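You operate a simulated robot arm through the tools that you are given. There is no shell and no other tool. Be economical: measure what you need, move in short steps, check, and stop when the job is done.

Carry out the task below with a simulated robot arm. There is one attempt and no reset: what you move stays moved.

Task
Put one of the filters from the service shelf top on top of the brown tray set. Put the round tub marked "wipes" from the service shelf top on the film frame there and the round tub marked "pads" on the bottom board of the service shelf. Open the deep waste drawer. Any order will do. Set down upright: filter, round tub.

Only the result counts: the job must be done as asked and must still hold three seconds after the hand-in. Knocking over, shifting, dropping, spilling or breaking anything else fails it.

Robot
A 7-joint arm with a fingered hand on a trunk, on a base that drives. Base frame: it is fixed to the floor where the robot stands at the start and does not move with it; the origin is under the middle of the robot, x ahead of it, y to its left, z up; the surface under the hand at the start is at about z = 0.8. Lengths are in m, angles in rad, forces in N, time in s.
With the tool pointing down near the work surface it reaches from about 0.34 to 0.7 m from the robot's upright axis, wherever it stands. Its first joint turns from -1.204 to 3.002 rad. Places, roughly: bottom board of the service shelf [0.6, -0.3, 0.3]; brown tray set [-1.25, 0.5, 1.25]; deep waste drawer [0.3, 1.3, 0.6]. Payload 3.4 kg.
Tool frame: the origin (TCP) lies between the finger pads and is the grasp point; the fingertips stand 0.025 m ahead of it; z points along the fingers, y is the line along which they close. The gripper opens to 0.088 m. The gripper's body begins 0.029 m behind the TCP. The gripper is a hand of 5 fingers: y runs from the thumb to the fingers, the wrist lies at [-0.013, -0.097, -0.162] in the tool frame, and closing takes about 1.5 s.
Orientation is that of the tool frame in the base frame, as a unit quaternion [x, y, z, w]. With the fingers straight down and the wrist toward the robot, the tool's x, y and z point along [0, 1, 0], [1, 0, 0] and [0, 0, -1] of the base frame.

Tools
- The arm moves only by the tool arm_command. Its argument "plan" is a list of rows, each a list of 6 numbers: the shift along the base's x, y, z in m, then the turn, a rotation vector about the base's x, y, z in rad. In form: [[dx, dy, dz, ax, ay, az], ...]. A call has 1 to 20 rows; each row is the pose to reach, as a shift and turn from the pose commanded when the call began. "gripper" is the finger opening in m, from 0 to 0.088, set as the call begins (left out, the last holds). Each row takes 0.2 s and may step no farther than 0.05 m and 0.15 rad from the row before; otherwise, or with a gripper value out of range, the whole call is refused. A pose out of reach is approached as far as the arm can. The call stops where the force on the tool passes 40 N (or 10 N more than at its start, if that is more) or the arm is blocked; 0.2 s more then pass. The fingers move at their own pace (about 0.153 m/s each) and stop on an object; they squeeze with about 26 N. The grip force told is the motor's: it shows also when the fingers shut on nothing. Time passes only in rows, and 0.2 s behind the last, so rows that repeat a pose let the fingers close. It gives the time, the measured TCP pose, the force on the tool (base axes), the opening and the grip force at its end, in the units of the frame above (readings bear some noise), with the torque about the TCP (base axes, N m) and any sound that the robot's microphone picked up.
- Cameras (640 x 400 px; columns grow to the right, rows downward): "scene" is now at [0.1327, -0.0207, 1.3132]; the picture's right is [-0.24, -0.97, -0.00], its down [-0.62, 0.15, -0.77] and it looks along [0.75, -0.18, -0.64] (base axes); focal length 286 px, centre (320, 200). "wrist" rides on the gripper at [0.059, -0.079, -0.105] in the tool frame; the picture's right is [-0.73, 0.32, -0.61], its down [-0.62, -0.68, 0.38] and it looks along [-0.29, 0.66, 0.70] (tool axes); focal length 234 px, centre (320, 200). There is no depth. A picture from a camera that has moved, and an enlarged one, comes with that camera's place and axes in the base frame and with its lens.
- snapshot(camera): a new picture of that camera. The clock stands still meanwhile.
- move_column(by): slides the trunk up (or, below 0, down) by that many m; the arm and the scene camera ride with it, the base frame stays. It gives what a move gives, with no picture.
- base_move(legs): drives the robot by 1 to 6 legs, each [ahead, left, turn to the left] in m, m and rad, along the robot's own axes; the way and the turn of a leg run together, so that a leg with both is an arc; at most 1.5 m and 3.142 rad a leg. The arm and the cameras ride along, it lands a little off, and it stops where it bumps. It gives what a move gives.
- move_fingers(index, middle, ring, little, thumb_bend, thumb_turn): sets how far each is bent, from 0 (flat) to 1 (curled in); at 0.3 the hand is open as for a grip, at 0.7 the pads meet at the TCP. One left out holds its place. A second passes; each finger stops where it meets its share of the squeeze, and holds until it gets a number again. A gripper value or a shape takes the hand back. It gives what a move gives, with no picture; readings hold the bend of each and the force on index, middle, ring, little, thumb and palm. thumb_turn goes from beside the hand (0) to across from the fingers (1), as for a grip.
- grasp_type(shape): the hand has 5 fingers and takes this shape, open, in about a second: jaw (thumb against the fingers, like two jaws); tri (thumb and two fingers); tip (a fingertip pinch); poke (one finger out to press); point (the index stretched); flat (the hand flat); cup (the hand cupped); fist (a fist). The gripper value then closes the fingers along that shape, each until it touches; the sizes above hold for jaw. It gives what a move gives, with no picture.
- turn_head(pan, tilt): turns the head with the scene camera to pan (to the left, within 1.501 rad either way) and tilt (down, from -0.506 to 1.204), counted from straight ahead of the robot. It gives what a move gives.
- inspect(camera, box): a new picture of the part [left, top, right, bottom] of that camera's present view, enlarged. The clock stands still meanwhile.
- sign_off(): hands the job in; it is judged then, once.

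Work in short steps. Places have to be worked out from the pictures, the camera data and where the tool is seen: move nearer, look again, correct. Check each grasp and each placing, and mend what went wrong. You have 165 turns and 108 pictures in all, those below and enlarged ones among them. Open the gripper and draw the arm clear of the work before you hand the job in, unless the task says otherwise; then end with one line.

The tools are called as a command line: name --pt "numbers of a row" for each row, then --argument value for the rest, lists and objects as JSON in quotes. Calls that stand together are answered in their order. arm_command: Moves the arm, as the interface text tells. Its arguments: {"type":"object","properties":{"plan":{"type":"array","items":{"type":"array","items":{"type":"number"}}},"gripper":{"type":"number"}},"required":["plan"]} The other tools are called the same way: move_column (by) slides the trunk up or down; grasp_type (shape) gives the hand a shape; move_fingers (index, middle, ring, little, thumb_bend, thumb_turn) moves the fingers one by one; base_move (legs) drives the base; turn_head (pan, tilt) turns the head that bears the scene camera; snapshot (camera) takes a picture; inspect (camera, box) takes an enlarged picture of a part of a camera's view; sign_off () hands the job in.

At the start:

```text
time: 0.0
tool_pos: [0.5271, -0.147, 1.0929]
tcp_rot: [0.707, 0.707, 0.001, 0.0]
wrist_force: [1.0, -1.0, 0.6]
moment: [0.0, 0.01, 0.01]
opening: 0.0877
gripper_force: 0.0
shape: jaw
bend: [0.3, 0.3, 0.3, 0.3, 0.3, 0.98]
finger forces: [0.1, 0.1, 0.1, 0.0, 0.0, 0.0]
trunk travel left (down, up): [-0.575, 0.365]
robot x, y, heading: [0.0013, 0.0029, -0.0]
head pan, tilt: [-0.237, 0.693]
```

scene: 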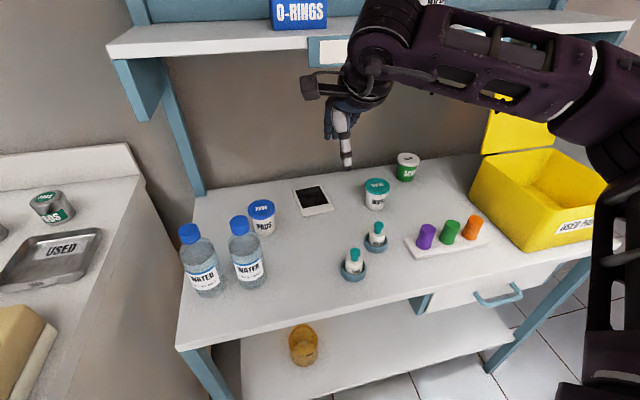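
wrist: 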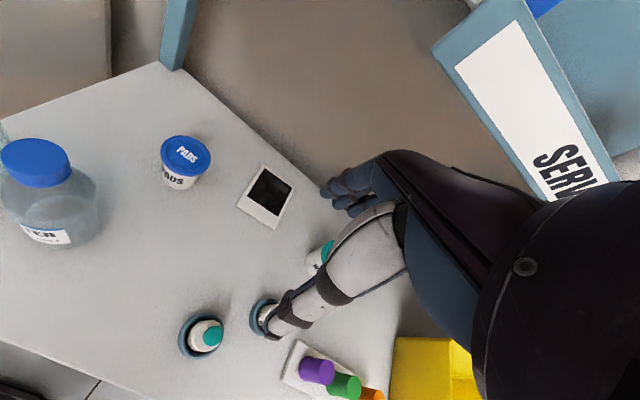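

The shelf top holds several items; I'll enlarge it to identify the filters, tubs and film frame.

inspect --camera "scene" --box '[230, 130, 430, 290]'

turn_head --pan 1.3 --tilt 0.6

snapshot --camera "scene"

```text
2.50 times, centred on (330, 210) of scene
camera zoom: at [0.1327, -0.0207, 1.3132], right [-0.24, -0.97, 0.0], down [-0.62, 0.15, -0.77], along [0.75, -0.18, -0.64], focal length 714 px, centre (295, 175)
```

zoom: 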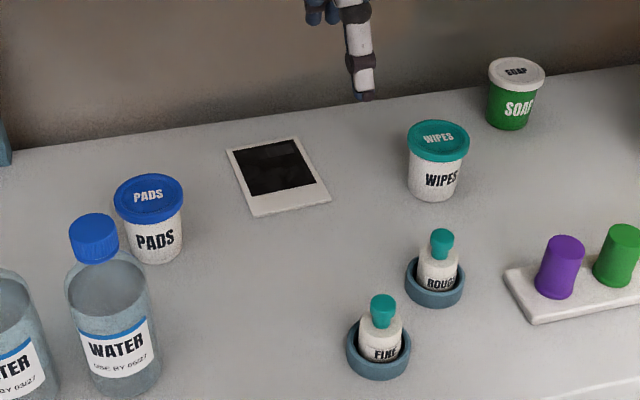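

```text
time: 1.6
tool_pos: [0.5269, -0.1471, 1.0928]
tcp_rot: [0.707, 0.708, 0.001, 0.0]
wrist_force: [0.0, -0.2, 0.5]
moment: [-0.03, 0.02, -0.01]
opening: 0.0879
gripper_force: 0.1
shape: jaw
bend: [0.3, 0.3, 0.3, 0.3, 0.3, 0.98]
finger forces: [0.0, 0.0, 0.1, 0.0, 0.0, 0.0]
trunk travel left (down, up): [-0.575, 0.365]
robot x, y, heading: [0.0, -0.0027, 0.001]
head pan, tilt: [1.3, 0.6]
```

```text
104 pictures are left
camera scene: at [0.0736, 0.0845, 1.3212], right [0.96, -0.27, 0.0], down [-0.15, -0.54, -0.83], along [0.22, 0.8, -0.56], focal length 286 px, centre (320, 200)
```

scene: 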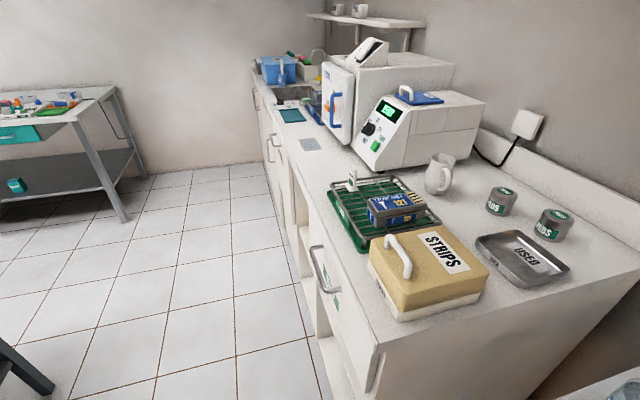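

Two filters (ROUGH, FINE) sit in little blue cups. Film frame ≈ (0.736,-0.147), wipes ≈ (0.676,-0.308), pads ≈ (0.652,-0.005), z≈0.8. I move the base a little ahead and right to bring wipes and frame into reach, and look again.

base_move --legs '[[0.08, -0.2, 0]]'

turn_head --pan 0.0 --tilt 0.6

snapshot --camera "scene"

snapshot --camera "wrist"

```text
time: 3.3
tool_pos: [0.6076, -0.3434, 1.0924]
tcp_rot: [0.706, 0.708, 0.001, 0.0]
wrist_force: [0.4, 0.2, -0.8]
moment: [0.02, -0.01, 0.0]
opening: 0.0879
gripper_force: 0.1
shape: jaw
bend: [0.3, 0.3, 0.3, 0.3, 0.3, 0.98]
finger forces: [0.1, 0.0, 0.1, 0.0, 0.0, 0.1]
trunk travel left (down, up): [-0.575, 0.365]
robot x, y, heading: [0.0824, -0.1957, -0.0]
head pan, tilt: [1.3, 0.6]
```

```text
time: 4.8
tool_pos: [0.6085, -0.3431, 1.0937]
tcp_rot: [0.707, 0.707, 0.0, 0.0]
wrist_force: [0.1, -0.1, 0.2]
moment: [-0.01, 0.03, 0.04]
opening: 0.0875
gripper_force: 0.1
shape: jaw
bend: [0.3, 0.3, 0.3, 0.3, 0.3, 0.98]
finger forces: [0.0, 0.0, 0.0, 0.0, 0.0, 0.1]
trunk travel left (down, up): [-0.575, 0.365]
robot x, y, heading: [0.0783, -0.1985, -0.001]
head pan, tilt: [0.0, 0.6]
```

```text
103 pictures are left
camera scene: at [0.2183, -0.1976, 1.3212], right [0.0, -1.0, 0.0], down [-0.56, 0.0, -0.83], along [0.83, 0.0, -0.56], focal length 286 px, centre (320, 200)
```

scene: 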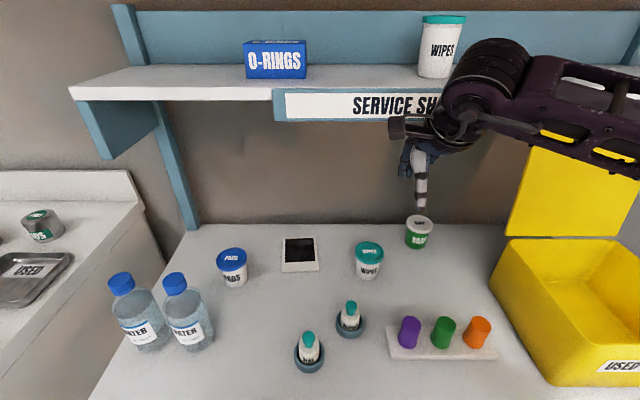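

```text
102 pictures are left
camera wrist: at [0.5285, -0.2831, 1.1983], right [0.32, -0.73, 0.61], down [-0.68, -0.62, -0.38], along [0.66, -0.29, -0.7], focal length 234 px, centre (320, 200)
```

wrist: 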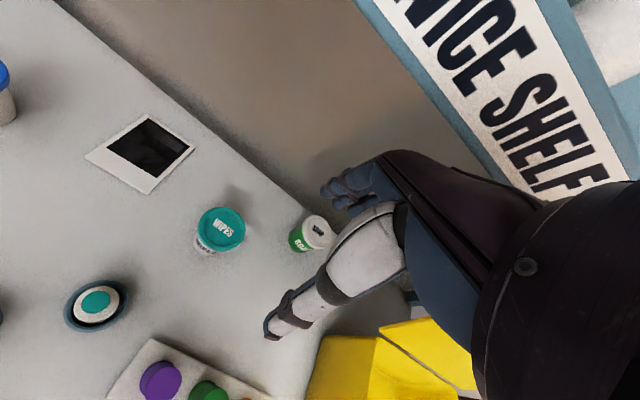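

Wipes ≈ (0.673,-0.310), film frame centre ≈ (0.739,-0.146), consistent in both views. I move above the wipes tub and check from the wrist.

arm_command --pt "0.03 0.015 -0.03 0 0 0" --pt "0.0645 0.033 -0.06 0 0 0" --pt "0.0645 0.033 -0.1 0 0 0" --pt "0.0645 0.033 -0.14 0 0 0" --pt "0.0645 0.033 -0.155 0 0 0"

snapshot --camera "wrist"

snapshot --camera "scene"

```text
time: 6.0
tool_pos: [0.6711, -0.3107, 0.9391]
tcp_rot: [0.706, 0.708, 0.0, 0.0]
wrist_force: [-0.6, -0.5, 0.1]
moment: [-0.02, 0.0, -0.02]
opening: 0.0879
gripper_force: 0.1
shape: jaw
bend: [0.3, 0.3, 0.3, 0.3, 0.3, 0.98]
finger forces: [0.1, 0.0, 0.1, 0.0, 0.0, 0.0]
trunk travel left (down, up): [-0.575, 0.365]
robot x, y, heading: [0.0831, -0.1945, 0.001]
head pan, tilt: [0.0, 0.6]
```

```text
101 pictures are left
camera wrist: at [0.5917, -0.2518, 1.0441], right [0.32, -0.73, 0.61], down [-0.68, -0.63, -0.38], along [0.66, -0.29, -0.7], focal length 234 px, centre (320, 200)
```

wrist: 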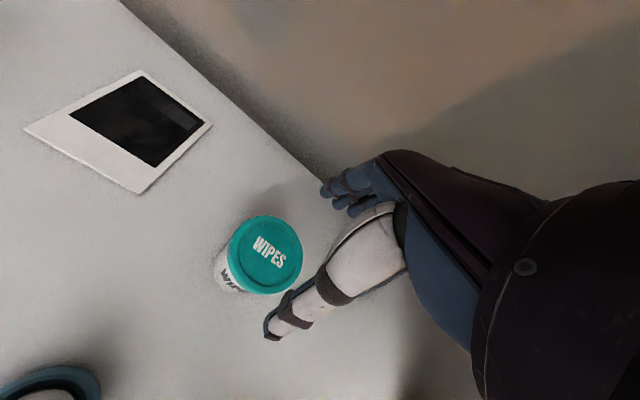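

```text
100 pictures are left
camera scene: at [0.2182, -0.1979, 1.3212], right [0.0, -1.0, 0.0], down [-0.56, 0.0, -0.83], along [0.83, 0.0, -0.56], focal length 286 px, centre (320, 200)
```

scene: 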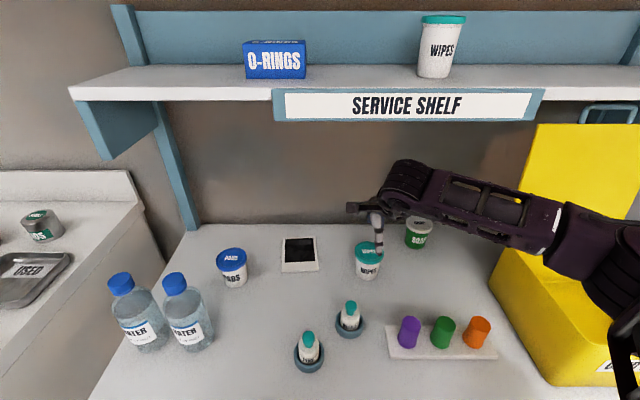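

The hand is centred over the tub, but the elbow hangs near the yellow bin; I look there before descending.

turn_head --pan -0.7 --tilt 0.6

snapshot --camera "scene"

```text
time: 7.0
tool_pos: [0.672, -0.3106, 0.9395]
tcp_rot: [0.706, 0.708, 0.0, 0.0]
wrist_force: [-0.4, -0.1, -0.2]
moment: [-0.01, 0.0, -0.01]
opening: 0.0878
gripper_force: 0.1
shape: jaw
bend: [0.3, 0.3, 0.3, 0.3, 0.3, 0.98]
finger forces: [0.1, 0.0, 0.0, 0.0, 0.0, 0.0]
trunk travel left (down, up): [-0.575, 0.365]
robot x, y, heading: [0.0797, -0.2041, 0.004]
head pan, tilt: [-0.7, 0.6]
```

```text
99 pictures are left
camera scene: at [0.1977, -0.2545, 1.3212], right [-0.64, -0.77, 0.0], down [-0.43, 0.36, -0.82], along [0.63, -0.53, -0.57], focal length 286 px, centre (320, 200)
```

scene: 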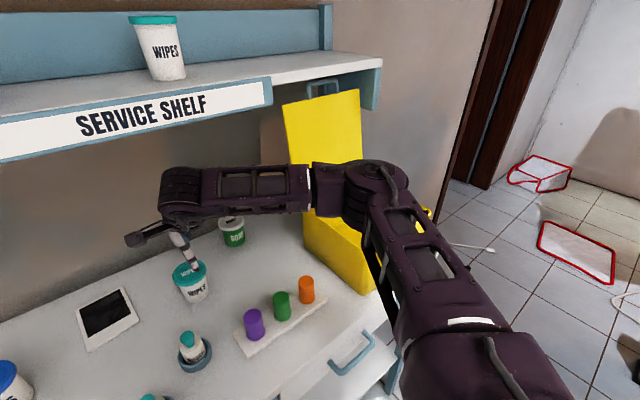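

The elbow is close to the bin's height/position. I'll back off, raise the trunk, and then approach from above so that the elbow stays high.

arm_command --pt "-0.04 0 0.02 0 0 0" --pt "-0.08 0 0.04 0 0 0" --pt "-0.12 0 0.05 0 0 0"

move_column --by 0.15

arm_command --pt "0.0 0 -0.05 0 0 0" --pt "0.0 0 -0.1 0 0 0" --pt "0 0 -0.15 0 0 0" --pt "0.03 0 -0.17 0 0 0" --pt "0.07 0.002 -0.18 0 0 0" --pt "0.11 0.004 -0.19 0 0 0" --pt "0.123 0.004 -0.2 0 0 0"

snapshot --camera "scene"

snapshot --camera "wrist"

```text
time: 7.8
tool_pos: [0.5487, -0.3092, 0.9893]
tcp_rot: [0.707, 0.708, 0.0, 0.001]
wrist_force: [0.6, -0.8, -0.3]
moment: [0.0, -0.01, -0.01]
opening: 0.0878
gripper_force: 0.1
shape: jaw
bend: [0.3, 0.3, 0.3, 0.3, 0.3, 0.98]
finger forces: [0.0, 0.1, 0.1, 0.0, 0.0, 0.0]
trunk travel left (down, up): [-0.575, 0.365]
robot x, y, heading: [0.0819, -0.1928, -0.001]
head pan, tilt: [-0.7, 0.6]
```

```text
time: 9.6
tool_pos: [0.5497, -0.31, 1.139]
tcp_rot: [0.707, 0.708, 0.0, 0.0]
wrist_force: [-0.1, 0.3, 0.0]
moment: [0.01, 0.01, -0.01]
opening: 0.0879
gripper_force: 0.0
shape: jaw
bend: [0.3, 0.3, 0.3, 0.3, 0.3, 0.98]
finger forces: [0.0, 0.1, 0.1, 0.0, 0.0, 0.1]
trunk travel left (down, up): [-0.725, 0.215]
robot x, y, heading: [0.0759, -0.1977, -0.001]
head pan, tilt: [-0.7, 0.6]
```

```text
time: 11.2
tool_pos: [0.6736, -0.3056, 0.9402]
tcp_rot: [0.707, 0.708, 0.0, 0.0]
wrist_force: [-0.9, 0.2, 0.5]
moment: [0.01, 0.01, 0.01]
opening: 0.0878
gripper_force: 0.0
shape: jaw
bend: [0.3, 0.3, 0.3, 0.3, 0.3, 0.98]
finger forces: [0.0, 0.0, 0.1, 0.0, 0.0, 0.1]
trunk travel left (down, up): [-0.725, 0.215]
robot x, y, heading: [0.0784, -0.1968, 0.0]
head pan, tilt: [-0.7, 0.6]
```

```text
98 pictures are left
camera scene: at [0.1976, -0.2546, 1.4712], right [-0.64, -0.77, 0.0], down [-0.43, 0.36, -0.82], along [0.63, -0.53, -0.57], focal length 286 px, centre (320, 200)
```

scene: 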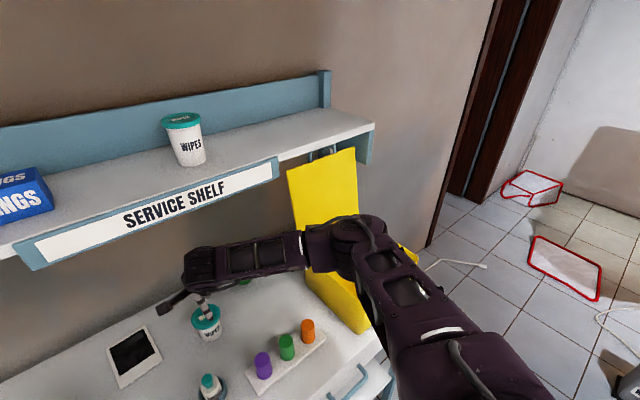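

```text
97 pictures are left
camera wrist: at [0.5942, -0.2461, 1.0453], right [0.32, -0.73, 0.61], down [-0.68, -0.62, -0.38], along [0.66, -0.29, -0.7], focal length 234 px, centre (320, 200)
```

wrist: 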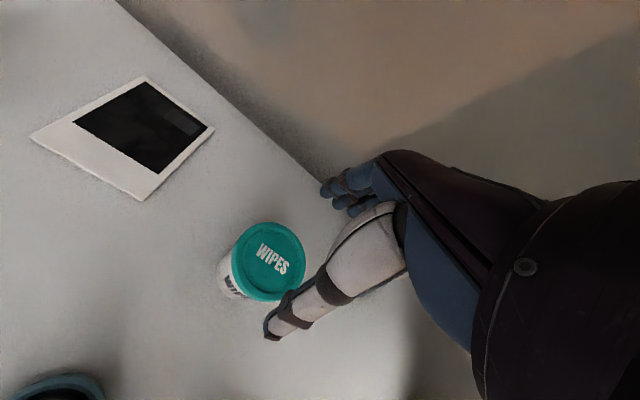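

The elbow is now higher; the tub centre estimate stays at about (0.674,-0.305). I descend straight to grasp height.

arm_command --pt "0 0 -0.03 0 0 0" --pt "0 0 -0.06 0 0 0" --pt "0 0 -0.08 0 0 0" --pt "0 0 -0.095 0 0 0"

snapshot --camera "wrist"

snapshot --camera "scene"

```text
time: 12.2
tool_pos: [0.674, -0.3042, 0.8492]
tcp_rot: [0.707, 0.707, 0.004, 0.001]
wrist_force: [3.7, 0.6, 15.6]
moment: [0.05, 0.04, -0.03]
opening: 0.0882
gripper_force: 0.1
shape: jaw
bend: [0.27, 0.3, 0.3, 0.3, 0.29, 0.97]
finger forces: [9.5, 0.0, 0.0, 0.0, 6.1, 0.0]
trunk travel left (down, up): [-0.725, 0.215]
robot x, y, heading: [0.0782, -0.1957, 0.001]
head pan, tilt: [-0.7, 0.6]
```

```text
96 pictures are left
camera wrist: at [0.5945, -0.2448, 0.954], right [0.32, -0.73, 0.61], down [-0.68, -0.62, -0.39], along [0.66, -0.29, -0.69], focal length 234 px, centre (320, 200)
```

wrist: 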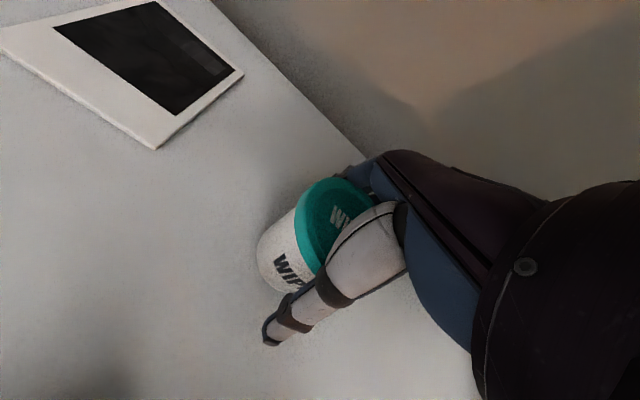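

```text
95 pictures are left
camera scene: at [0.1947, -0.2536, 1.4718], right [-0.64, -0.77, 0.0], down [-0.43, 0.36, -0.83], along [0.63, -0.53, -0.56], focal length 286 px, centre (320, 200)
```

scene: 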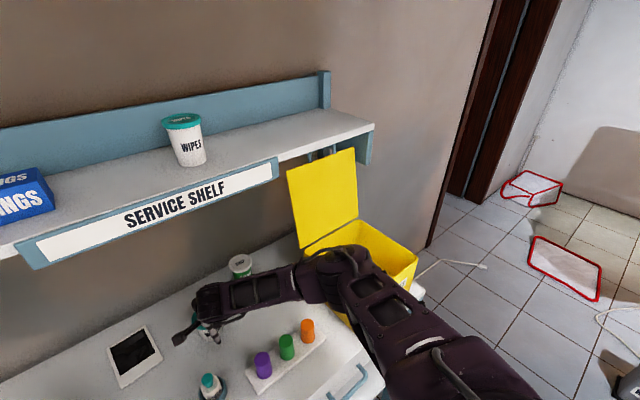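

Index and thumb feel contact with ~15 N upward. I back up slightly and enlarge the view to see what touches.

inspect --camera "wrist" --box '[220, 130, 420, 360]'

inspect --camera "scene" --box '[150, 240, 290, 370]'

```text
1.74 times, centred on (320, 245) of wrist
camera zoom: at [0.5945, -0.2448, 0.954], right [0.32, -0.73, 0.61], down [-0.68, -0.62, -0.39], along [0.66, -0.29, -0.69], focal length 407 px, centre (320, 122)
```

zoom: 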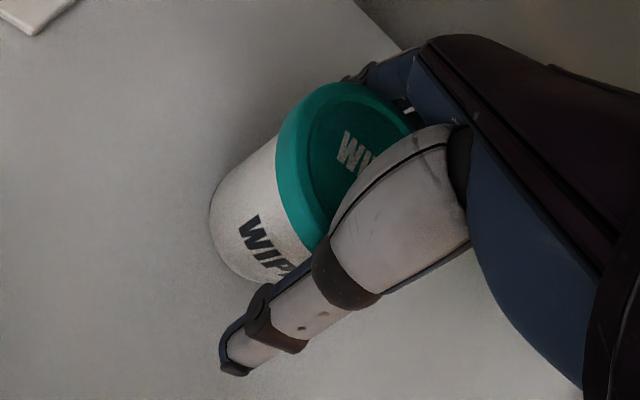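

```text
3.08 times, centred on (220, 305) of scene
camera zoom: at [0.1947, -0.2536, 1.4718], right [-0.64, -0.77, 0.0], down [-0.43, 0.36, -0.83], along [0.63, -0.53, -0.56], focal length 879 px, centre (628, -123)
```

zoom: 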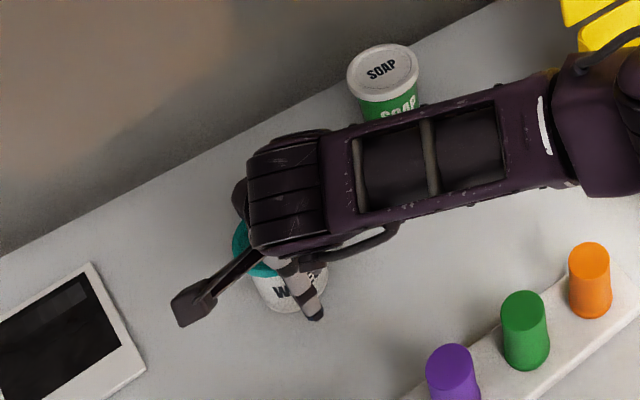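

The lid seems to be meeting the roots of the thumb and index, so I raise ~10 mm and then close.

arm_command --pt "0.003 0.006 0.012 0 0 0" --pt "0.003 0.006 0.012 0 0 0"

arm_command --pt "0 0 0 0 0 0" --pt "0 0 0 0 0 0" --pt "0 0 0 0 0 0" --pt "0 0 0 0 0 0" --pt "0 0 0 0 0 0" --pt "0 0 0 0 0 0" --pt "0 0 0 0 0 0" --pt "0 0 0 0 0 0" --gripper 0.03

snapshot --camera "wrist"

```text
time: 12.8
tool_pos: [0.6762, -0.2987, 0.8572]
tcp_rot: [0.707, 0.708, -0.001, -0.001]
wrist_force: [0.1, -0.2, -1.1]
moment: [0.0, -0.01, -0.03]
opening: 0.0877
gripper_force: 0.1
shape: jaw
bend: [0.29, 0.3, 0.3, 0.3, 0.29, 0.97]
finger forces: [3.4, 0.1, 0.0, 0.0, 3.4, 0.1]
trunk travel left (down, up): [-0.725, 0.215]
robot x, y, heading: [0.0783, -0.1973, 0.001]
head pan, tilt: [-0.7, 0.6]
```

```text
time: 14.6
tool_pos: [0.676, -0.2991, 0.857]
tcp_rot: [0.707, 0.708, 0.0, 0.0]
wrist_force: [-0.3, 0.0, -0.1]
moment: [0.02, 0.02, 0.01]
opening: 0.0463
gripper_force: 25.8
shape: jaw
bend: [0.75, 0.5, 0.52, 0.49, 0.62, 0.99]
finger forces: [15.1, 13.3, 2.7, 0.0, 33.2, 0.0]
trunk travel left (down, up): [-0.725, 0.215]
robot x, y, heading: [0.081, -0.1982, 0.002]
head pan, tilt: [-0.7, 0.6]
```

```text
92 pictures are left
camera wrist: at [0.5977, -0.2392, 0.9624], right [0.32, -0.73, 0.61], down [-0.68, -0.62, -0.38], along [0.66, -0.29, -0.7], focal length 234 px, centre (320, 200)
```

wrist: 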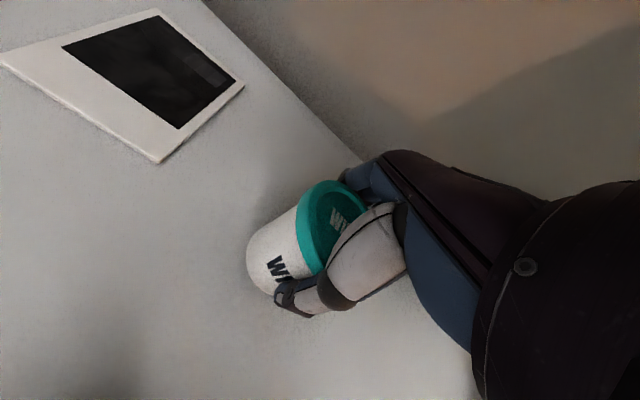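

The grip reads 26 N with the tub held between thumb, index and middle. I lift 4 cm and check.

arm_command --pt "0 0 0.015 0 0 0" --pt "0 0 0.03 0 0 0" --pt "0 0 0.045 0 0 0" --pt "0 0 0.045 0 0 0"

snapshot --camera "wrist"

inspect --camera "scene" --box '[150, 240, 290, 370]'

```text
time: 15.6
tool_pos: [0.6768, -0.2988, 0.9043]
tcp_rot: [0.707, 0.708, 0.0, 0.0]
wrist_force: [0.0, -0.4, -1.0]
moment: [0.01, 0.0, -0.03]
opening: 0.0461
gripper_force: 26.0
shape: jaw
bend: [0.75, 0.5, 0.52, 0.49, 0.62, 0.99]
finger forces: [15.1, 13.3, 2.6, 0.0, 33.1, 0.0]
trunk travel left (down, up): [-0.725, 0.215]
robot x, y, heading: [0.079, -0.1962, 0.003]
head pan, tilt: [-0.7, 0.6]
```

```text
91 pictures are left
camera wrist: at [0.5982, -0.2392, 1.0086], right [0.32, -0.73, 0.61], down [-0.68, -0.62, -0.38], along [0.66, -0.29, -0.7], focal length 234 px, centre (320, 200)
```

wrist: 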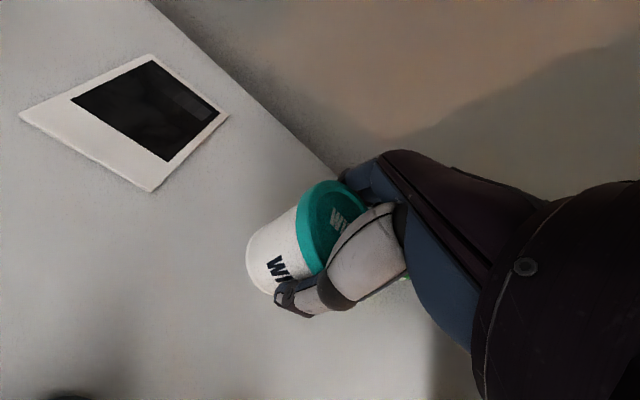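

```text
3.08 times, centred on (220, 305) of scene
camera zoom: at [0.1979, -0.2547, 1.4711], right [-0.64, -0.77, 0.0], down [-0.43, 0.36, -0.82], along [0.63, -0.53, -0.57], focal length 879 px, centre (628, -123)
```

zoom: 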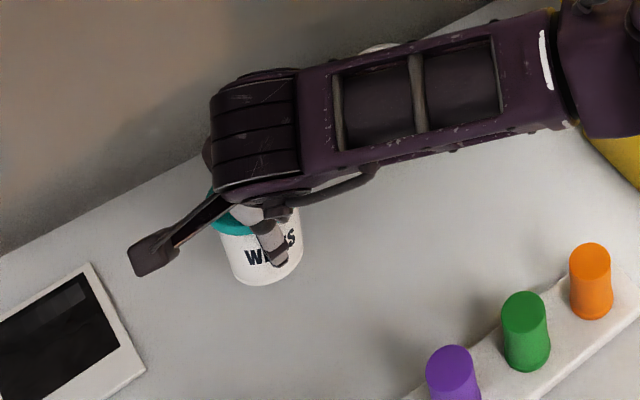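

The tub hangs upright, centre ≈ TCP+(-0.003,+0.007). I carry it over the frame centre (0.738,-0.145).

arm_command --pt "0.02 0.04 0.0 0 0 0" --pt "0.035 0.08 0.0 0 0 0" --pt "0.05 0.12 0.0 0 0 0" --pt "0.064 0.147 0.0 0 0 0" --pt "0.064 0.147 0 0 0 0"

turn_head --pan 0.1 --tilt 0.7

snapshot --camera "scene"

snapshot --camera "wrist"

```text
time: 16.8
tool_pos: [0.7395, -0.1509, 0.9015]
tcp_rot: [0.706, 0.708, 0.001, -0.002]
wrist_force: [0.1, -0.8, -0.9]
moment: [-0.01, 0.0, 0.01]
opening: 0.0461
gripper_force: 25.8
shape: jaw
bend: [0.75, 0.5, 0.52, 0.49, 0.62, 0.99]
finger forces: [15.1, 13.3, 2.8, 0.1, 32.8, 0.1]
trunk travel left (down, up): [-0.725, 0.215]
robot x, y, heading: [0.0792, -0.1988, 0.001]
head pan, tilt: [-0.7, 0.6]
```

```text
time: 17.9
tool_pos: [0.7393, -0.1509, 0.9003]
tcp_rot: [0.706, 0.708, -0.001, 0.001]
wrist_force: [0.4, 0.0, -0.3]
moment: [0.02, 0.03, -0.01]
opening: 0.046
gripper_force: 25.7
shape: jaw
bend: [0.75, 0.5, 0.52, 0.49, 0.62, 0.99]
finger forces: [15.0, 13.3, 2.9, 0.1, 32.7, 0.1]
trunk travel left (down, up): [-0.725, 0.215]
robot x, y, heading: [0.0785, -0.1997, -0.004]
head pan, tilt: [0.099, 0.7]
```

```text
89 pictures are left
camera scene: at [0.2147, -0.1892, 1.4625], right [0.1, -0.99, 0.0], down [-0.64, -0.06, -0.76], along [0.76, 0.08, -0.64], focal length 286 px, centre (320, 200)
```

scene: 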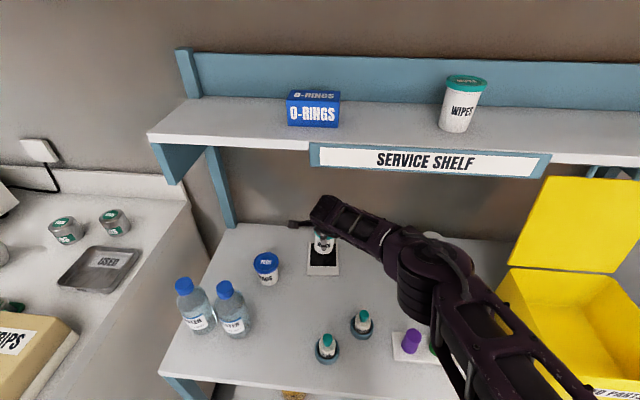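

```text
88 pictures are left
camera wrist: at [0.6606, -0.0907, 1.0064], right [0.32, -0.73, 0.61], down [-0.68, -0.62, -0.38], along [0.66, -0.29, -0.7], focal length 234 px, centre (320, 200)
```

wrist: 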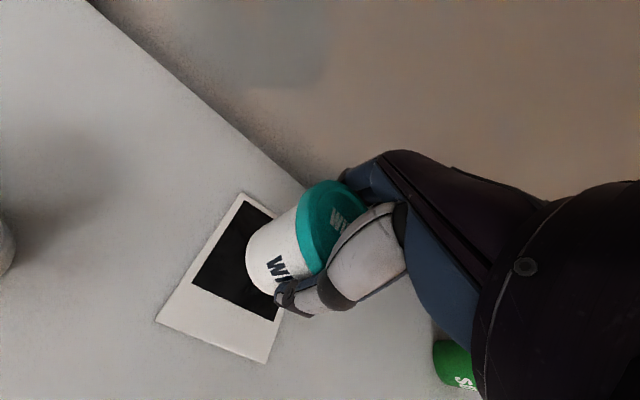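

Tub is over the frame. I lower it gently until it touches.

arm_command --pt "0 0.003 -0.015 0 0 0" --pt "0 0.003 -0.03 0 0 0" --pt "0 0.003 -0.036 0 0 0" --pt "0 0.003 -0.039 0 0 0"

snapshot --camera "wrist"

```text
time: 18.9
tool_pos: [0.7394, -0.1472, 0.8626]
tcp_rot: [0.706, 0.708, 0.001, 0.0]
wrist_force: [-0.6, 1.2, -0.9]
moment: [-0.02, 0.02, 0.03]
opening: 0.0459
gripper_force: 26.2
shape: jaw
bend: [0.75, 0.51, 0.52, 0.49, 0.62, 0.99]
finger forces: [14.9, 13.3, 2.9, 0.0, 32.5, 0.1]
trunk travel left (down, up): [-0.725, 0.215]
robot x, y, heading: [0.0795, -0.1982, -0.0]
head pan, tilt: [0.099, 0.7]
```

```text
87 pictures are left
camera wrist: at [0.6602, -0.0885, 0.9677], right [0.32, -0.72, 0.61], down [-0.68, -0.63, -0.38], along [0.66, -0.29, -0.7], focal length 234 px, centre (320, 200)
```

wrist: 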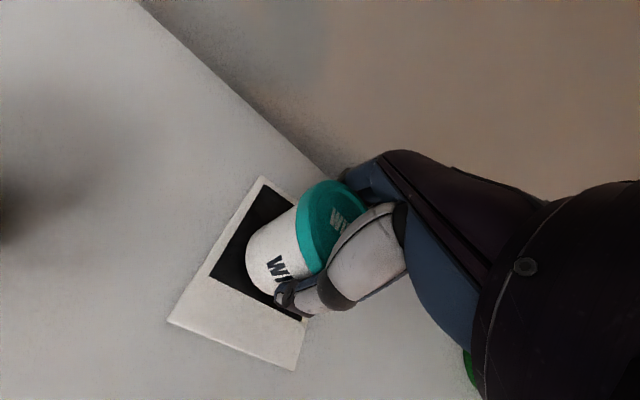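

Still a few mm up; tub centred. I lower in small steps until contact.

arm_command --pt "0 0 -0.002 0 0 0" --pt "0 0 -0.004 0 0 0"

```text
time: 19.5
tool_pos: [0.7378, -0.1491, 0.8599]
tcp_rot: [0.706, 0.708, 0.001, 0.0]
wrist_force: [1.4, 1.7, 4.5]
moment: [-0.01, -0.13, 0.05]
opening: 0.0458
gripper_force: 25.6
shape: jaw
bend: [0.75, 0.5, 0.52, 0.49, 0.62, 0.99]
finger forces: [16.3, 13.4, 2.5, 0.0, 33.0, 0.0]
trunk travel left (down, up): [-0.725, 0.215]
robot x, y, heading: [0.0814, -0.1952, 0.004]
head pan, tilt: [0.099, 0.7]
```

Contact (4.5 N) at z≈0.860. I open the hand.

arm_command --pt "0 0 0 0 0 0" --pt "0 0 0 0 0 0" --pt "0 0 0 0 0 0" --pt "0 0 0 0 0 0" --pt "0 0 0 0 0 0" --gripper 0.088

snapshot --camera "wrist"

```text
time: 20.7
tool_pos: [0.7381, -0.1485, 0.8587]
tcp_rot: [0.707, 0.707, 0.0, 0.0]
wrist_force: [0.6, 0.1, 1.7]
moment: [-0.01, -0.05, -0.01]
opening: 0.088
gripper_force: 0.0
shape: jaw
bend: [0.29, 0.3, 0.3, 0.3, 0.29, 0.97]
finger forces: [2.8, 0.1, 0.0, 0.0, 2.5, 0.0]
trunk travel left (down, up): [-0.725, 0.215]
robot x, y, heading: [0.079, -0.1962, 0.0]
head pan, tilt: [0.099, 0.7]
```

```text
86 pictures are left
camera wrist: at [0.6592, -0.0894, 0.9638], right [0.32, -0.73, 0.61], down [-0.68, -0.62, -0.38], along [0.66, -0.29, -0.7], focal length 234 px, centre (320, 200)
```

wrist: 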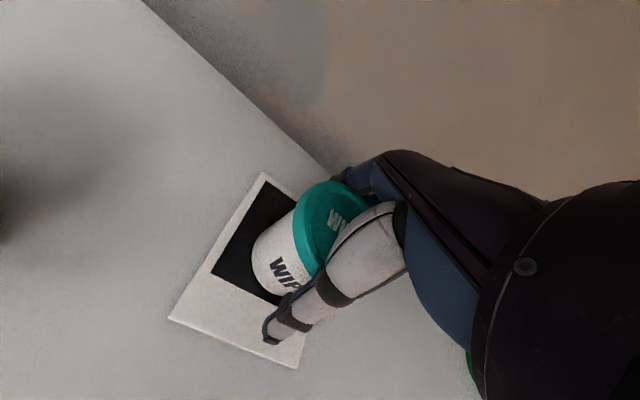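

Released; I rise slowly and check the tub stays.

arm_command --pt "0 0 0.01 0 0 0" --pt "0 0 0.02 0 0 0" --pt "0 0 0.035 0 0 0" --pt "0 0 0.055 0 0 0" --pt "-0.01 0 0.08 0 0 0" --pt "-0.04 0 0.1 0 0 0" --pt "-0.08 0 0.11 0 0 0"

snapshot --camera "wrist"

snapshot --camera "scene"

```text
time: 22.3
tool_pos: [0.6576, -0.1486, 0.969]
tcp_rot: [0.707, 0.707, 0.001, 0.001]
wrist_force: [-0.8, 0.2, 0.0]
moment: [0.0, 0.01, 0.06]
opening: 0.0879
gripper_force: 0.0
shape: jaw
bend: [0.3, 0.3, 0.3, 0.3, 0.3, 0.97]
finger forces: [0.1, 0.0, 0.0, 0.0, 0.1, 0.0]
trunk travel left (down, up): [-0.725, 0.215]
robot x, y, heading: [0.0809, -0.1934, 0.001]
head pan, tilt: [0.099, 0.7]
```

```text
85 pictures are left
camera wrist: at [0.5786, -0.0886, 1.0735], right [0.32, -0.73, 0.61], down [-0.68, -0.62, -0.38], along [0.66, -0.29, -0.7], focal length 234 px, centre (320, 200)
```

wrist: 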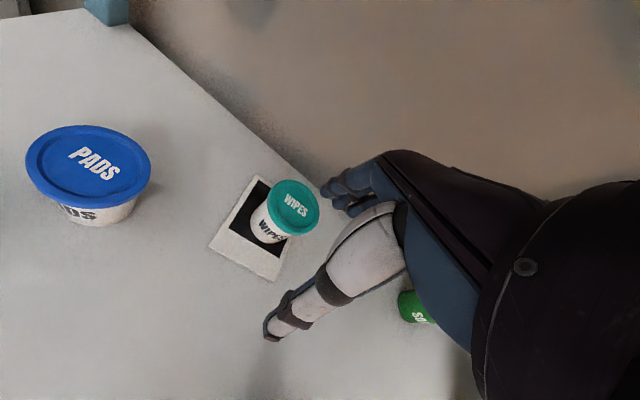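

```text
84 pictures are left
camera scene: at [0.2132, -0.1895, 1.4627], right [0.1, -0.99, 0.0], down [-0.64, -0.07, -0.77], along [0.76, 0.08, -0.64], focal length 286 px, centre (320, 200)
```

scene: 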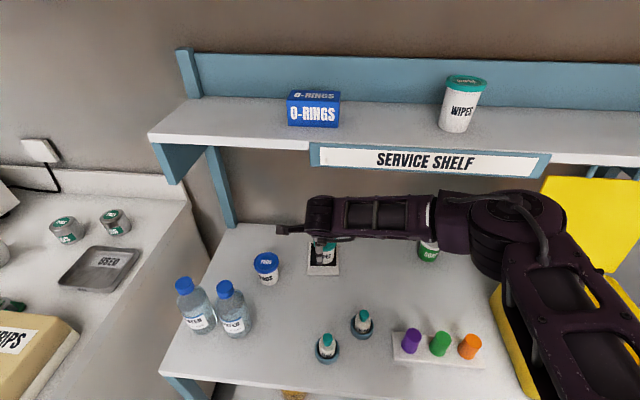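

Wipes tub is standing on the frame. For the pads tub (≈(0.654,-0.003)), a tall bottle stands near (0.51,0.036), so I'll yaw the hand ~1 rad so the wrist comes from the right.

arm_command --pt "-0.005 0.0 0 0 0 0.14" --pt "-0.005 0.0 0 0 0 0.28" --pt "-0.005 0.02 0 0 0 0.42" --pt "-0.005 0.04 0 0 0 0.56" --pt "-0.005 0.06 0 0 0 0.7" --pt "-0.005 0.08 0 0 0 0.84" --pt "-0.005 0.1 0 0 0 0.98" --pt "-0.005 0.145 0 0 0 1.0"

snapshot --camera "wrist"

snapshot --camera "scene"

```text
time: 24.1
tool_pos: [0.6558, -0.036, 0.9674]
tcp_rot: [0.306, 0.952, 0.0, 0.0]
wrist_force: [-0.2, -0.3, -0.4]
moment: [-0.03, -0.01, -0.01]
opening: 0.0879
gripper_force: 0.1
shape: jaw
bend: [0.3, 0.3, 0.3, 0.3, 0.3, 0.97]
finger forces: [0.1, 0.0, 0.0, 0.1, 0.0, 0.0]
out of reach, approached as far as the arm can: row 7, 8
trunk travel left (down, up): [-0.725, 0.215]
robot x, y, heading: [0.0765, -0.1959, 0.004]
head pan, tilt: [0.099, 0.7]
```

```text
83 pictures are left
camera wrist: at [0.5617, -0.0654, 1.0736], right [0.78, -0.16, 0.61], down [0.11, -0.92, -0.38], along [0.62, 0.37, -0.7], focal length 234 px, centre (320, 200)
```

wrist: 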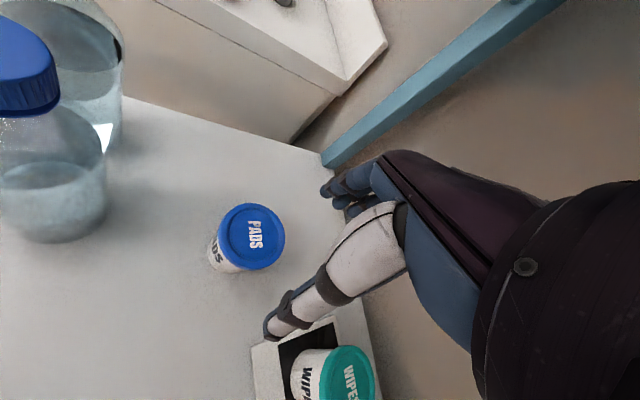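

```text
82 pictures are left
camera scene: at [0.2144, -0.1882, 1.4626], right [0.1, -0.99, 0.0], down [-0.64, -0.07, -0.76], along [0.76, 0.08, -0.64], focal length 286 px, centre (320, 200)
```

scene: 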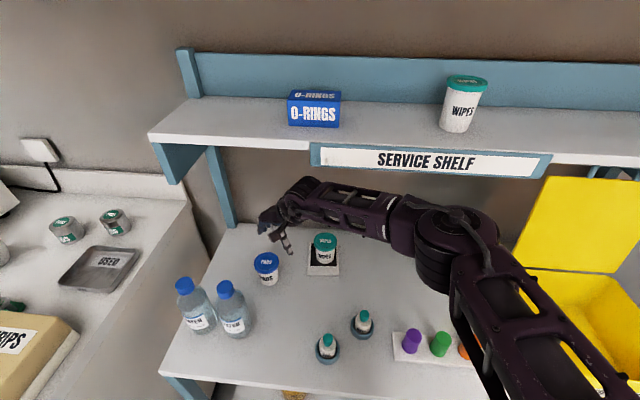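

The arm hit its reach limit at y≈-0.036. Pads ≈ (0.651,-0.005); I shift the base left 5 cm and trim with the arm.

base_move --legs '[[0, 0.07, 0]]'

```text
time: 25.1
tool_pos: [0.6542, 0.0326, 0.9682]
tcp_rot: [0.306, 0.952, 0.0, 0.0]
wrist_force: [-0.3, 0.8, -0.2]
moment: [0.0, 0.0, 0.02]
opening: 0.0879
gripper_force: 0.0
shape: jaw
bend: [0.3, 0.3, 0.3, 0.3, 0.3, 0.97]
finger forces: [0.0, 0.0, 0.0, 0.1, 0.0, 0.1]
trunk travel left (down, up): [-0.725, 0.215]
robot x, y, heading: [0.0785, -0.128, -0.001]
head pan, tilt: [0.099, 0.7]
```

I align over the tub.

arm_command --pt "-0.002 -0.02 0 0 0 0" --pt "-0.003 -0.037 -0.01 0 0 0" --pt "-0.003 -0.037 -0.025 0 0 0"

snapshot --camera "wrist"

snapshot --camera "scene"

```text
time: 25.9
tool_pos: [0.6528, -0.0065, 0.9436]
tcp_rot: [0.306, 0.952, 0.001, 0.0]
wrist_force: [-0.3, 1.0, -0.6]
moment: [0.0, 0.01, 0.02]
opening: 0.0879
gripper_force: 0.0
shape: jaw
bend: [0.3, 0.3, 0.3, 0.3, 0.3, 0.97]
finger forces: [0.0, 0.1, 0.0, 0.0, 0.1, 0.1]
trunk travel left (down, up): [-0.725, 0.215]
robot x, y, heading: [0.0846, -0.1285, 0.001]
head pan, tilt: [0.099, 0.7]
```

```text
81 pictures are left
camera wrist: at [0.5597, -0.0352, 1.0487], right [0.78, -0.16, 0.61], down [0.11, -0.92, -0.38], along [0.62, 0.36, -0.7], focal length 234 px, centre (320, 200)
```

wrist: 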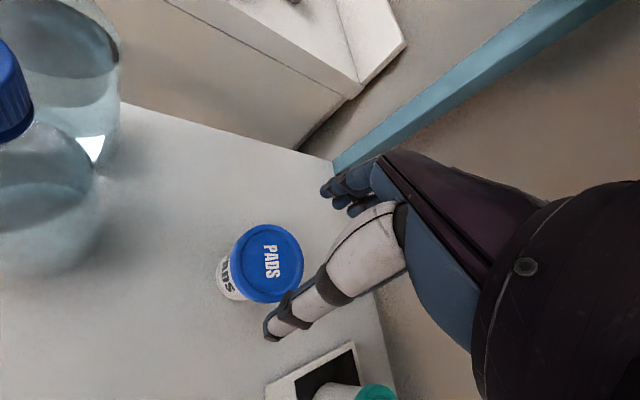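

```text
80 pictures are left
camera scene: at [0.2146, -0.1206, 1.4625], right [0.1, -0.99, 0.0], down [-0.64, -0.07, -0.76], along [0.76, 0.08, -0.64], focal length 286 px, centre (320, 200)
```

scene: 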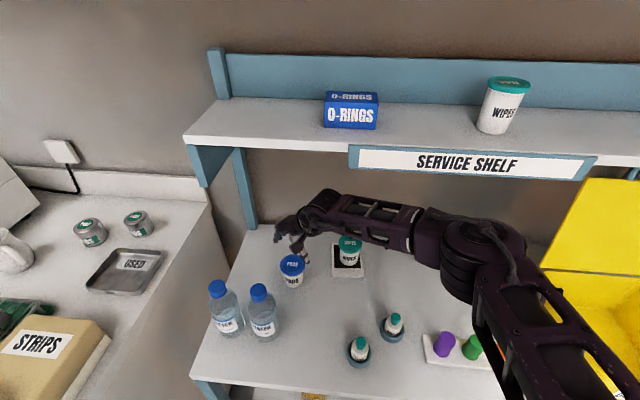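

Alignment matches the earlier successful grasp view. I descend to z≈0.858 with a small sideways correction.

arm_command --pt "-0.003 0.002 -0.02 0 0 0" --pt "-0.006 0.004 -0.045 0 0 0" --pt "-0.006 0.004 -0.065 0 0 0" --pt "-0.006 0.004 -0.085 0 0 0"

snapshot --camera "wrist"

```text
time: 26.9
tool_pos: [0.6457, -0.0026, 0.8879]
tcp_rot: [0.307, 0.952, 0.0, 0.0]
wrist_force: [0.1, 0.5, -0.4]
moment: [0.01, 0.05, 0.0]
opening: 0.0879
gripper_force: 0.1
shape: jaw
bend: [0.3, 0.3, 0.3, 0.3, 0.3, 0.97]
finger forces: [0.0, 0.0, 0.0, 0.0, 0.0, 0.0]
out of reach, approached as far as the arm can: row 3, 4
trunk travel left (down, up): [-0.725, 0.215]
robot x, y, heading: [0.0828, -0.13, 0.003]
head pan, tilt: [0.099, 0.7]
```

```text
79 pictures are left
camera wrist: at [0.5519, -0.0313, 0.9931], right [0.78, -0.16, 0.61], down [0.11, -0.92, -0.38], along [0.62, 0.36, -0.7], focal length 234 px, centre (320, 200)
```

wrist: 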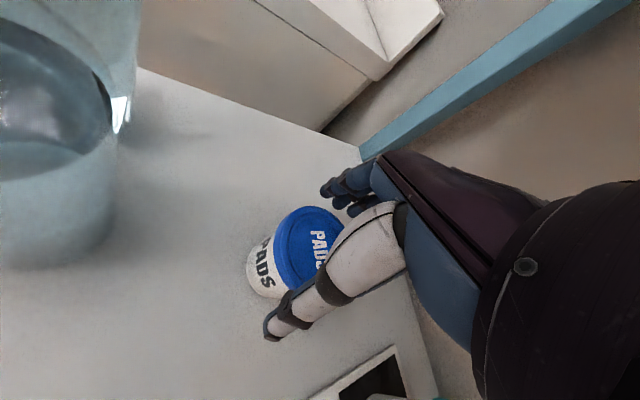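

A reach limit stopped it at z 0.888; I lower the trunk by 3 cm instead, straight down.

move_column --by -0.03

snapshot --camera "wrist"

```text
time: 27.7
tool_pos: [0.646, -0.0028, 0.8569]
tcp_rot: [0.308, 0.951, 0.0, 0.0]
wrist_force: [0.4, 0.1, 0.0]
moment: [0.0, -0.01, -0.02]
opening: 0.0879
gripper_force: 0.0
shape: jaw
bend: [0.3, 0.3, 0.3, 0.3, 0.3, 0.97]
finger forces: [0.1, 0.0, 0.0, 0.0, 0.0, 0.1]
trunk travel left (down, up): [-0.695, 0.245]
robot x, y, heading: [0.0812, -0.1336, 0.004]
head pan, tilt: [0.099, 0.7]
```

```text
78 pictures are left
camera wrist: at [0.5517, -0.031, 0.9632], right [0.78, -0.16, 0.61], down [0.11, -0.92, -0.38], along [0.62, 0.36, -0.7], focal length 234 px, centre (320, 200)
```

wrist: 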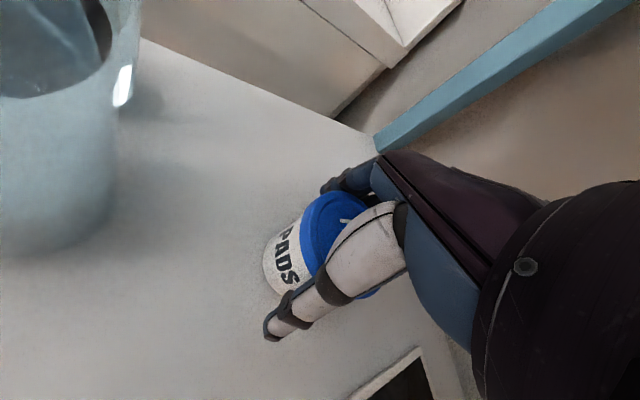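

Nothing touches yet and the tub is well between the fingers; I close the hand.

arm_command --pt "0 0 0 0 0 0" --pt "0 0 0 0 0 0" --pt "0 0 0 0 0 0" --pt "0 0 0 0 0 0" --pt "0 0 0 0 0 0" --pt "0 0 0 0 0 0" --pt "0 0 0 0 0 0" --pt "0 0 0 0 0 0" --gripper 0.03

snapshot --camera "wrist"

```text
time: 29.5
tool_pos: [0.6464, -0.0026, 0.8574]
tcp_rot: [0.306, 0.952, -0.001, 0.0]
wrist_force: [-0.2, 0.5, -0.3]
moment: [0.02, 0.0, 0.0]
opening: 0.0466
gripper_force: 26.4
shape: jaw
bend: [0.74, 0.41, 0.39, 0.44, 0.71, 1.0]
finger forces: [12.8, 7.7, 3.2, 0.4, 24.2, 0.1]
trunk travel left (down, up): [-0.695, 0.245]
robot x, y, heading: [0.0807, -0.132, 0.001]
head pan, tilt: [0.099, 0.7]
```

```text
77 pictures are left
camera wrist: at [0.5519, -0.0311, 0.9632], right [0.78, -0.16, 0.61], down [0.11, -0.92, -0.38], along [0.62, 0.36, -0.7], focal length 234 px, centre (320, 200)
```

wrist: 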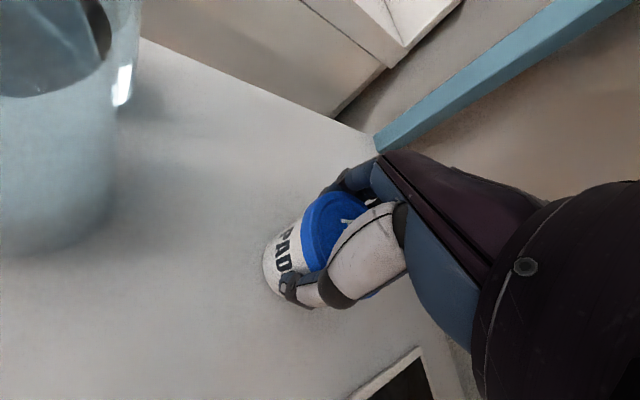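

The tub is held. I lift by trunk, and check.

move_column --by 0.1

arm_command --pt "-0.01 -0.03 0.0 0 0 -0.1" --pt "-0.02 -0.06 0.0 0 0 -0.2" --pt "-0.03 -0.09 0.01 0 0 -0.3" --pt "-0.05 -0.12 0.02 0 0 -0.4" --pt "-0.08 -0.14 0.03 0 0 -0.5" --pt "-0.11 -0.15 0.04 0 0 -0.6" --pt "-0.13 -0.15 0.05 0 0 -0.7" --pt "-0.14 -0.15 0.05 0 0 -0.8"

snapshot --camera "wrist"

snapshot --camera "scene"

```text
time: 30.8
tool_pos: [0.646, -0.0019, 0.9576]
tcp_rot: [0.307, 0.952, 0.0, 0.0]
wrist_force: [-0.3, 0.5, -1.3]
moment: [0.01, 0.02, 0.0]
opening: 0.0467
gripper_force: 26.4
shape: jaw
bend: [0.74, 0.41, 0.39, 0.44, 0.71, 1.0]
finger forces: [12.9, 7.9, 3.2, 0.5, 24.2, 0.1]
trunk travel left (down, up): [-0.795, 0.145]
robot x, y, heading: [0.0797, -0.1276, 0.002]
head pan, tilt: [0.099, 0.7]
```

```text
time: 32.6
tool_pos: [0.5064, -0.1497, 1.0065]
tcp_rot: [0.654, 0.757, -0.001, 0.001]
wrist_force: [-0.6, 0.0, -0.9]
moment: [0.02, 0.0, -0.01]
opening: 0.0467
gripper_force: 26.4
shape: jaw
bend: [0.74, 0.41, 0.39, 0.44, 0.71, 0.99]
finger forces: [12.8, 7.8, 3.3, 1.1, 24.4, 0.0]
trunk travel left (down, up): [-0.795, 0.145]
robot x, y, heading: [0.0795, -0.1281, 0.002]
head pan, tilt: [0.099, 0.7]
```

```text
76 pictures are left
camera wrist: at [0.4197, -0.1019, 1.1124], right [0.42, -0.67, 0.61], down [-0.58, -0.71, -0.38], along [0.69, -0.19, -0.7], focal length 234 px, centre (320, 200)
```

wrist: 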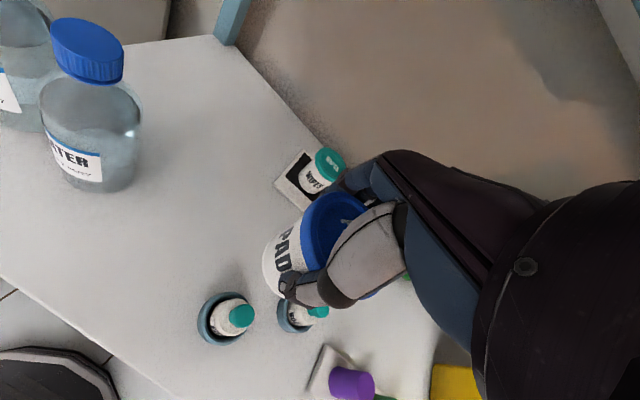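

```text
75 pictures are left
camera scene: at [0.2146, -0.12, 1.5325], right [0.1, -0.99, 0.0], down [-0.64, -0.07, -0.76], along [0.76, 0.08, -0.64], focal length 286 px, centre (320, 200)
```

scene: 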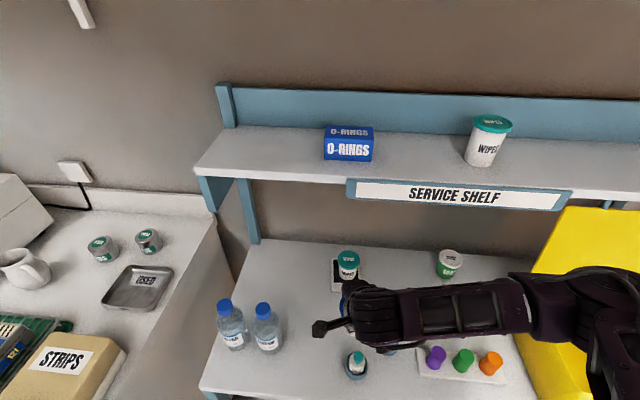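

Pads tub held upright and clear. I back the robot off 0.5 m and lower the trunk, then look at the bottom board.

base_move --legs '[[-0.5, 0, 0]]'

move_column --by -0.64

snapshot --camera "scene"

snapshot --camera "wrist"

```text
time: 35.6
tool_pos: [-0.0019, -0.1515, 1.0075]
tcp_rot: [0.655, 0.756, 0.0, 0.0]
wrist_force: [0.7, -0.7, -0.2]
moment: [-0.02, -0.01, 0.0]
opening: 0.0465
gripper_force: 26.2
shape: jaw
bend: [0.74, 0.41, 0.39, 0.44, 0.71, 0.99]
finger forces: [12.7, 7.7, 3.3, 1.1, 24.4, 0.0]
trunk travel left (down, up): [-0.795, 0.145]
robot x, y, heading: [-0.428, -0.1284, 0.0]
head pan, tilt: [0.099, 0.7]
```

```text
refused: -0.64 is not a number from -0.4 to 0.4
```

```text
74 pictures are left
camera scene: at [-0.2935, -0.1214, 1.5325], right [0.1, -1.0, 0.0], down [-0.64, -0.06, -0.76], along [0.76, 0.08, -0.64], focal length 286 px, centre (320, 200)
```

scene: 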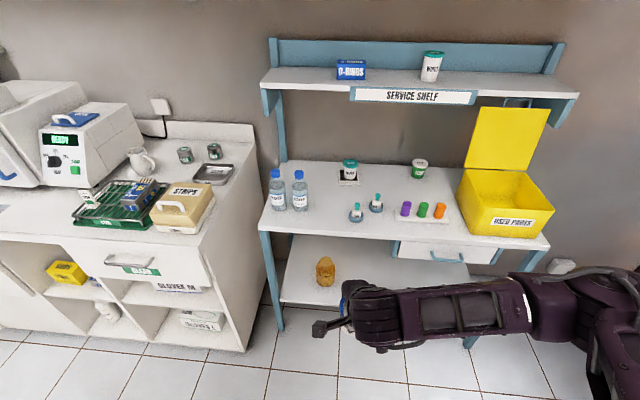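

```text
73 pictures are left
camera wrist: at [-0.0882, -0.1035, 1.1122], right [0.42, -0.67, 0.61], down [-0.58, -0.72, -0.38], along [0.69, -0.19, -0.7], focal length 234 px, centre (320, 200)
```

wrist: 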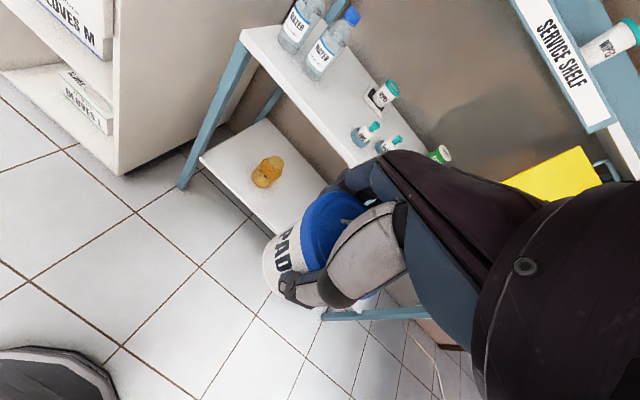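

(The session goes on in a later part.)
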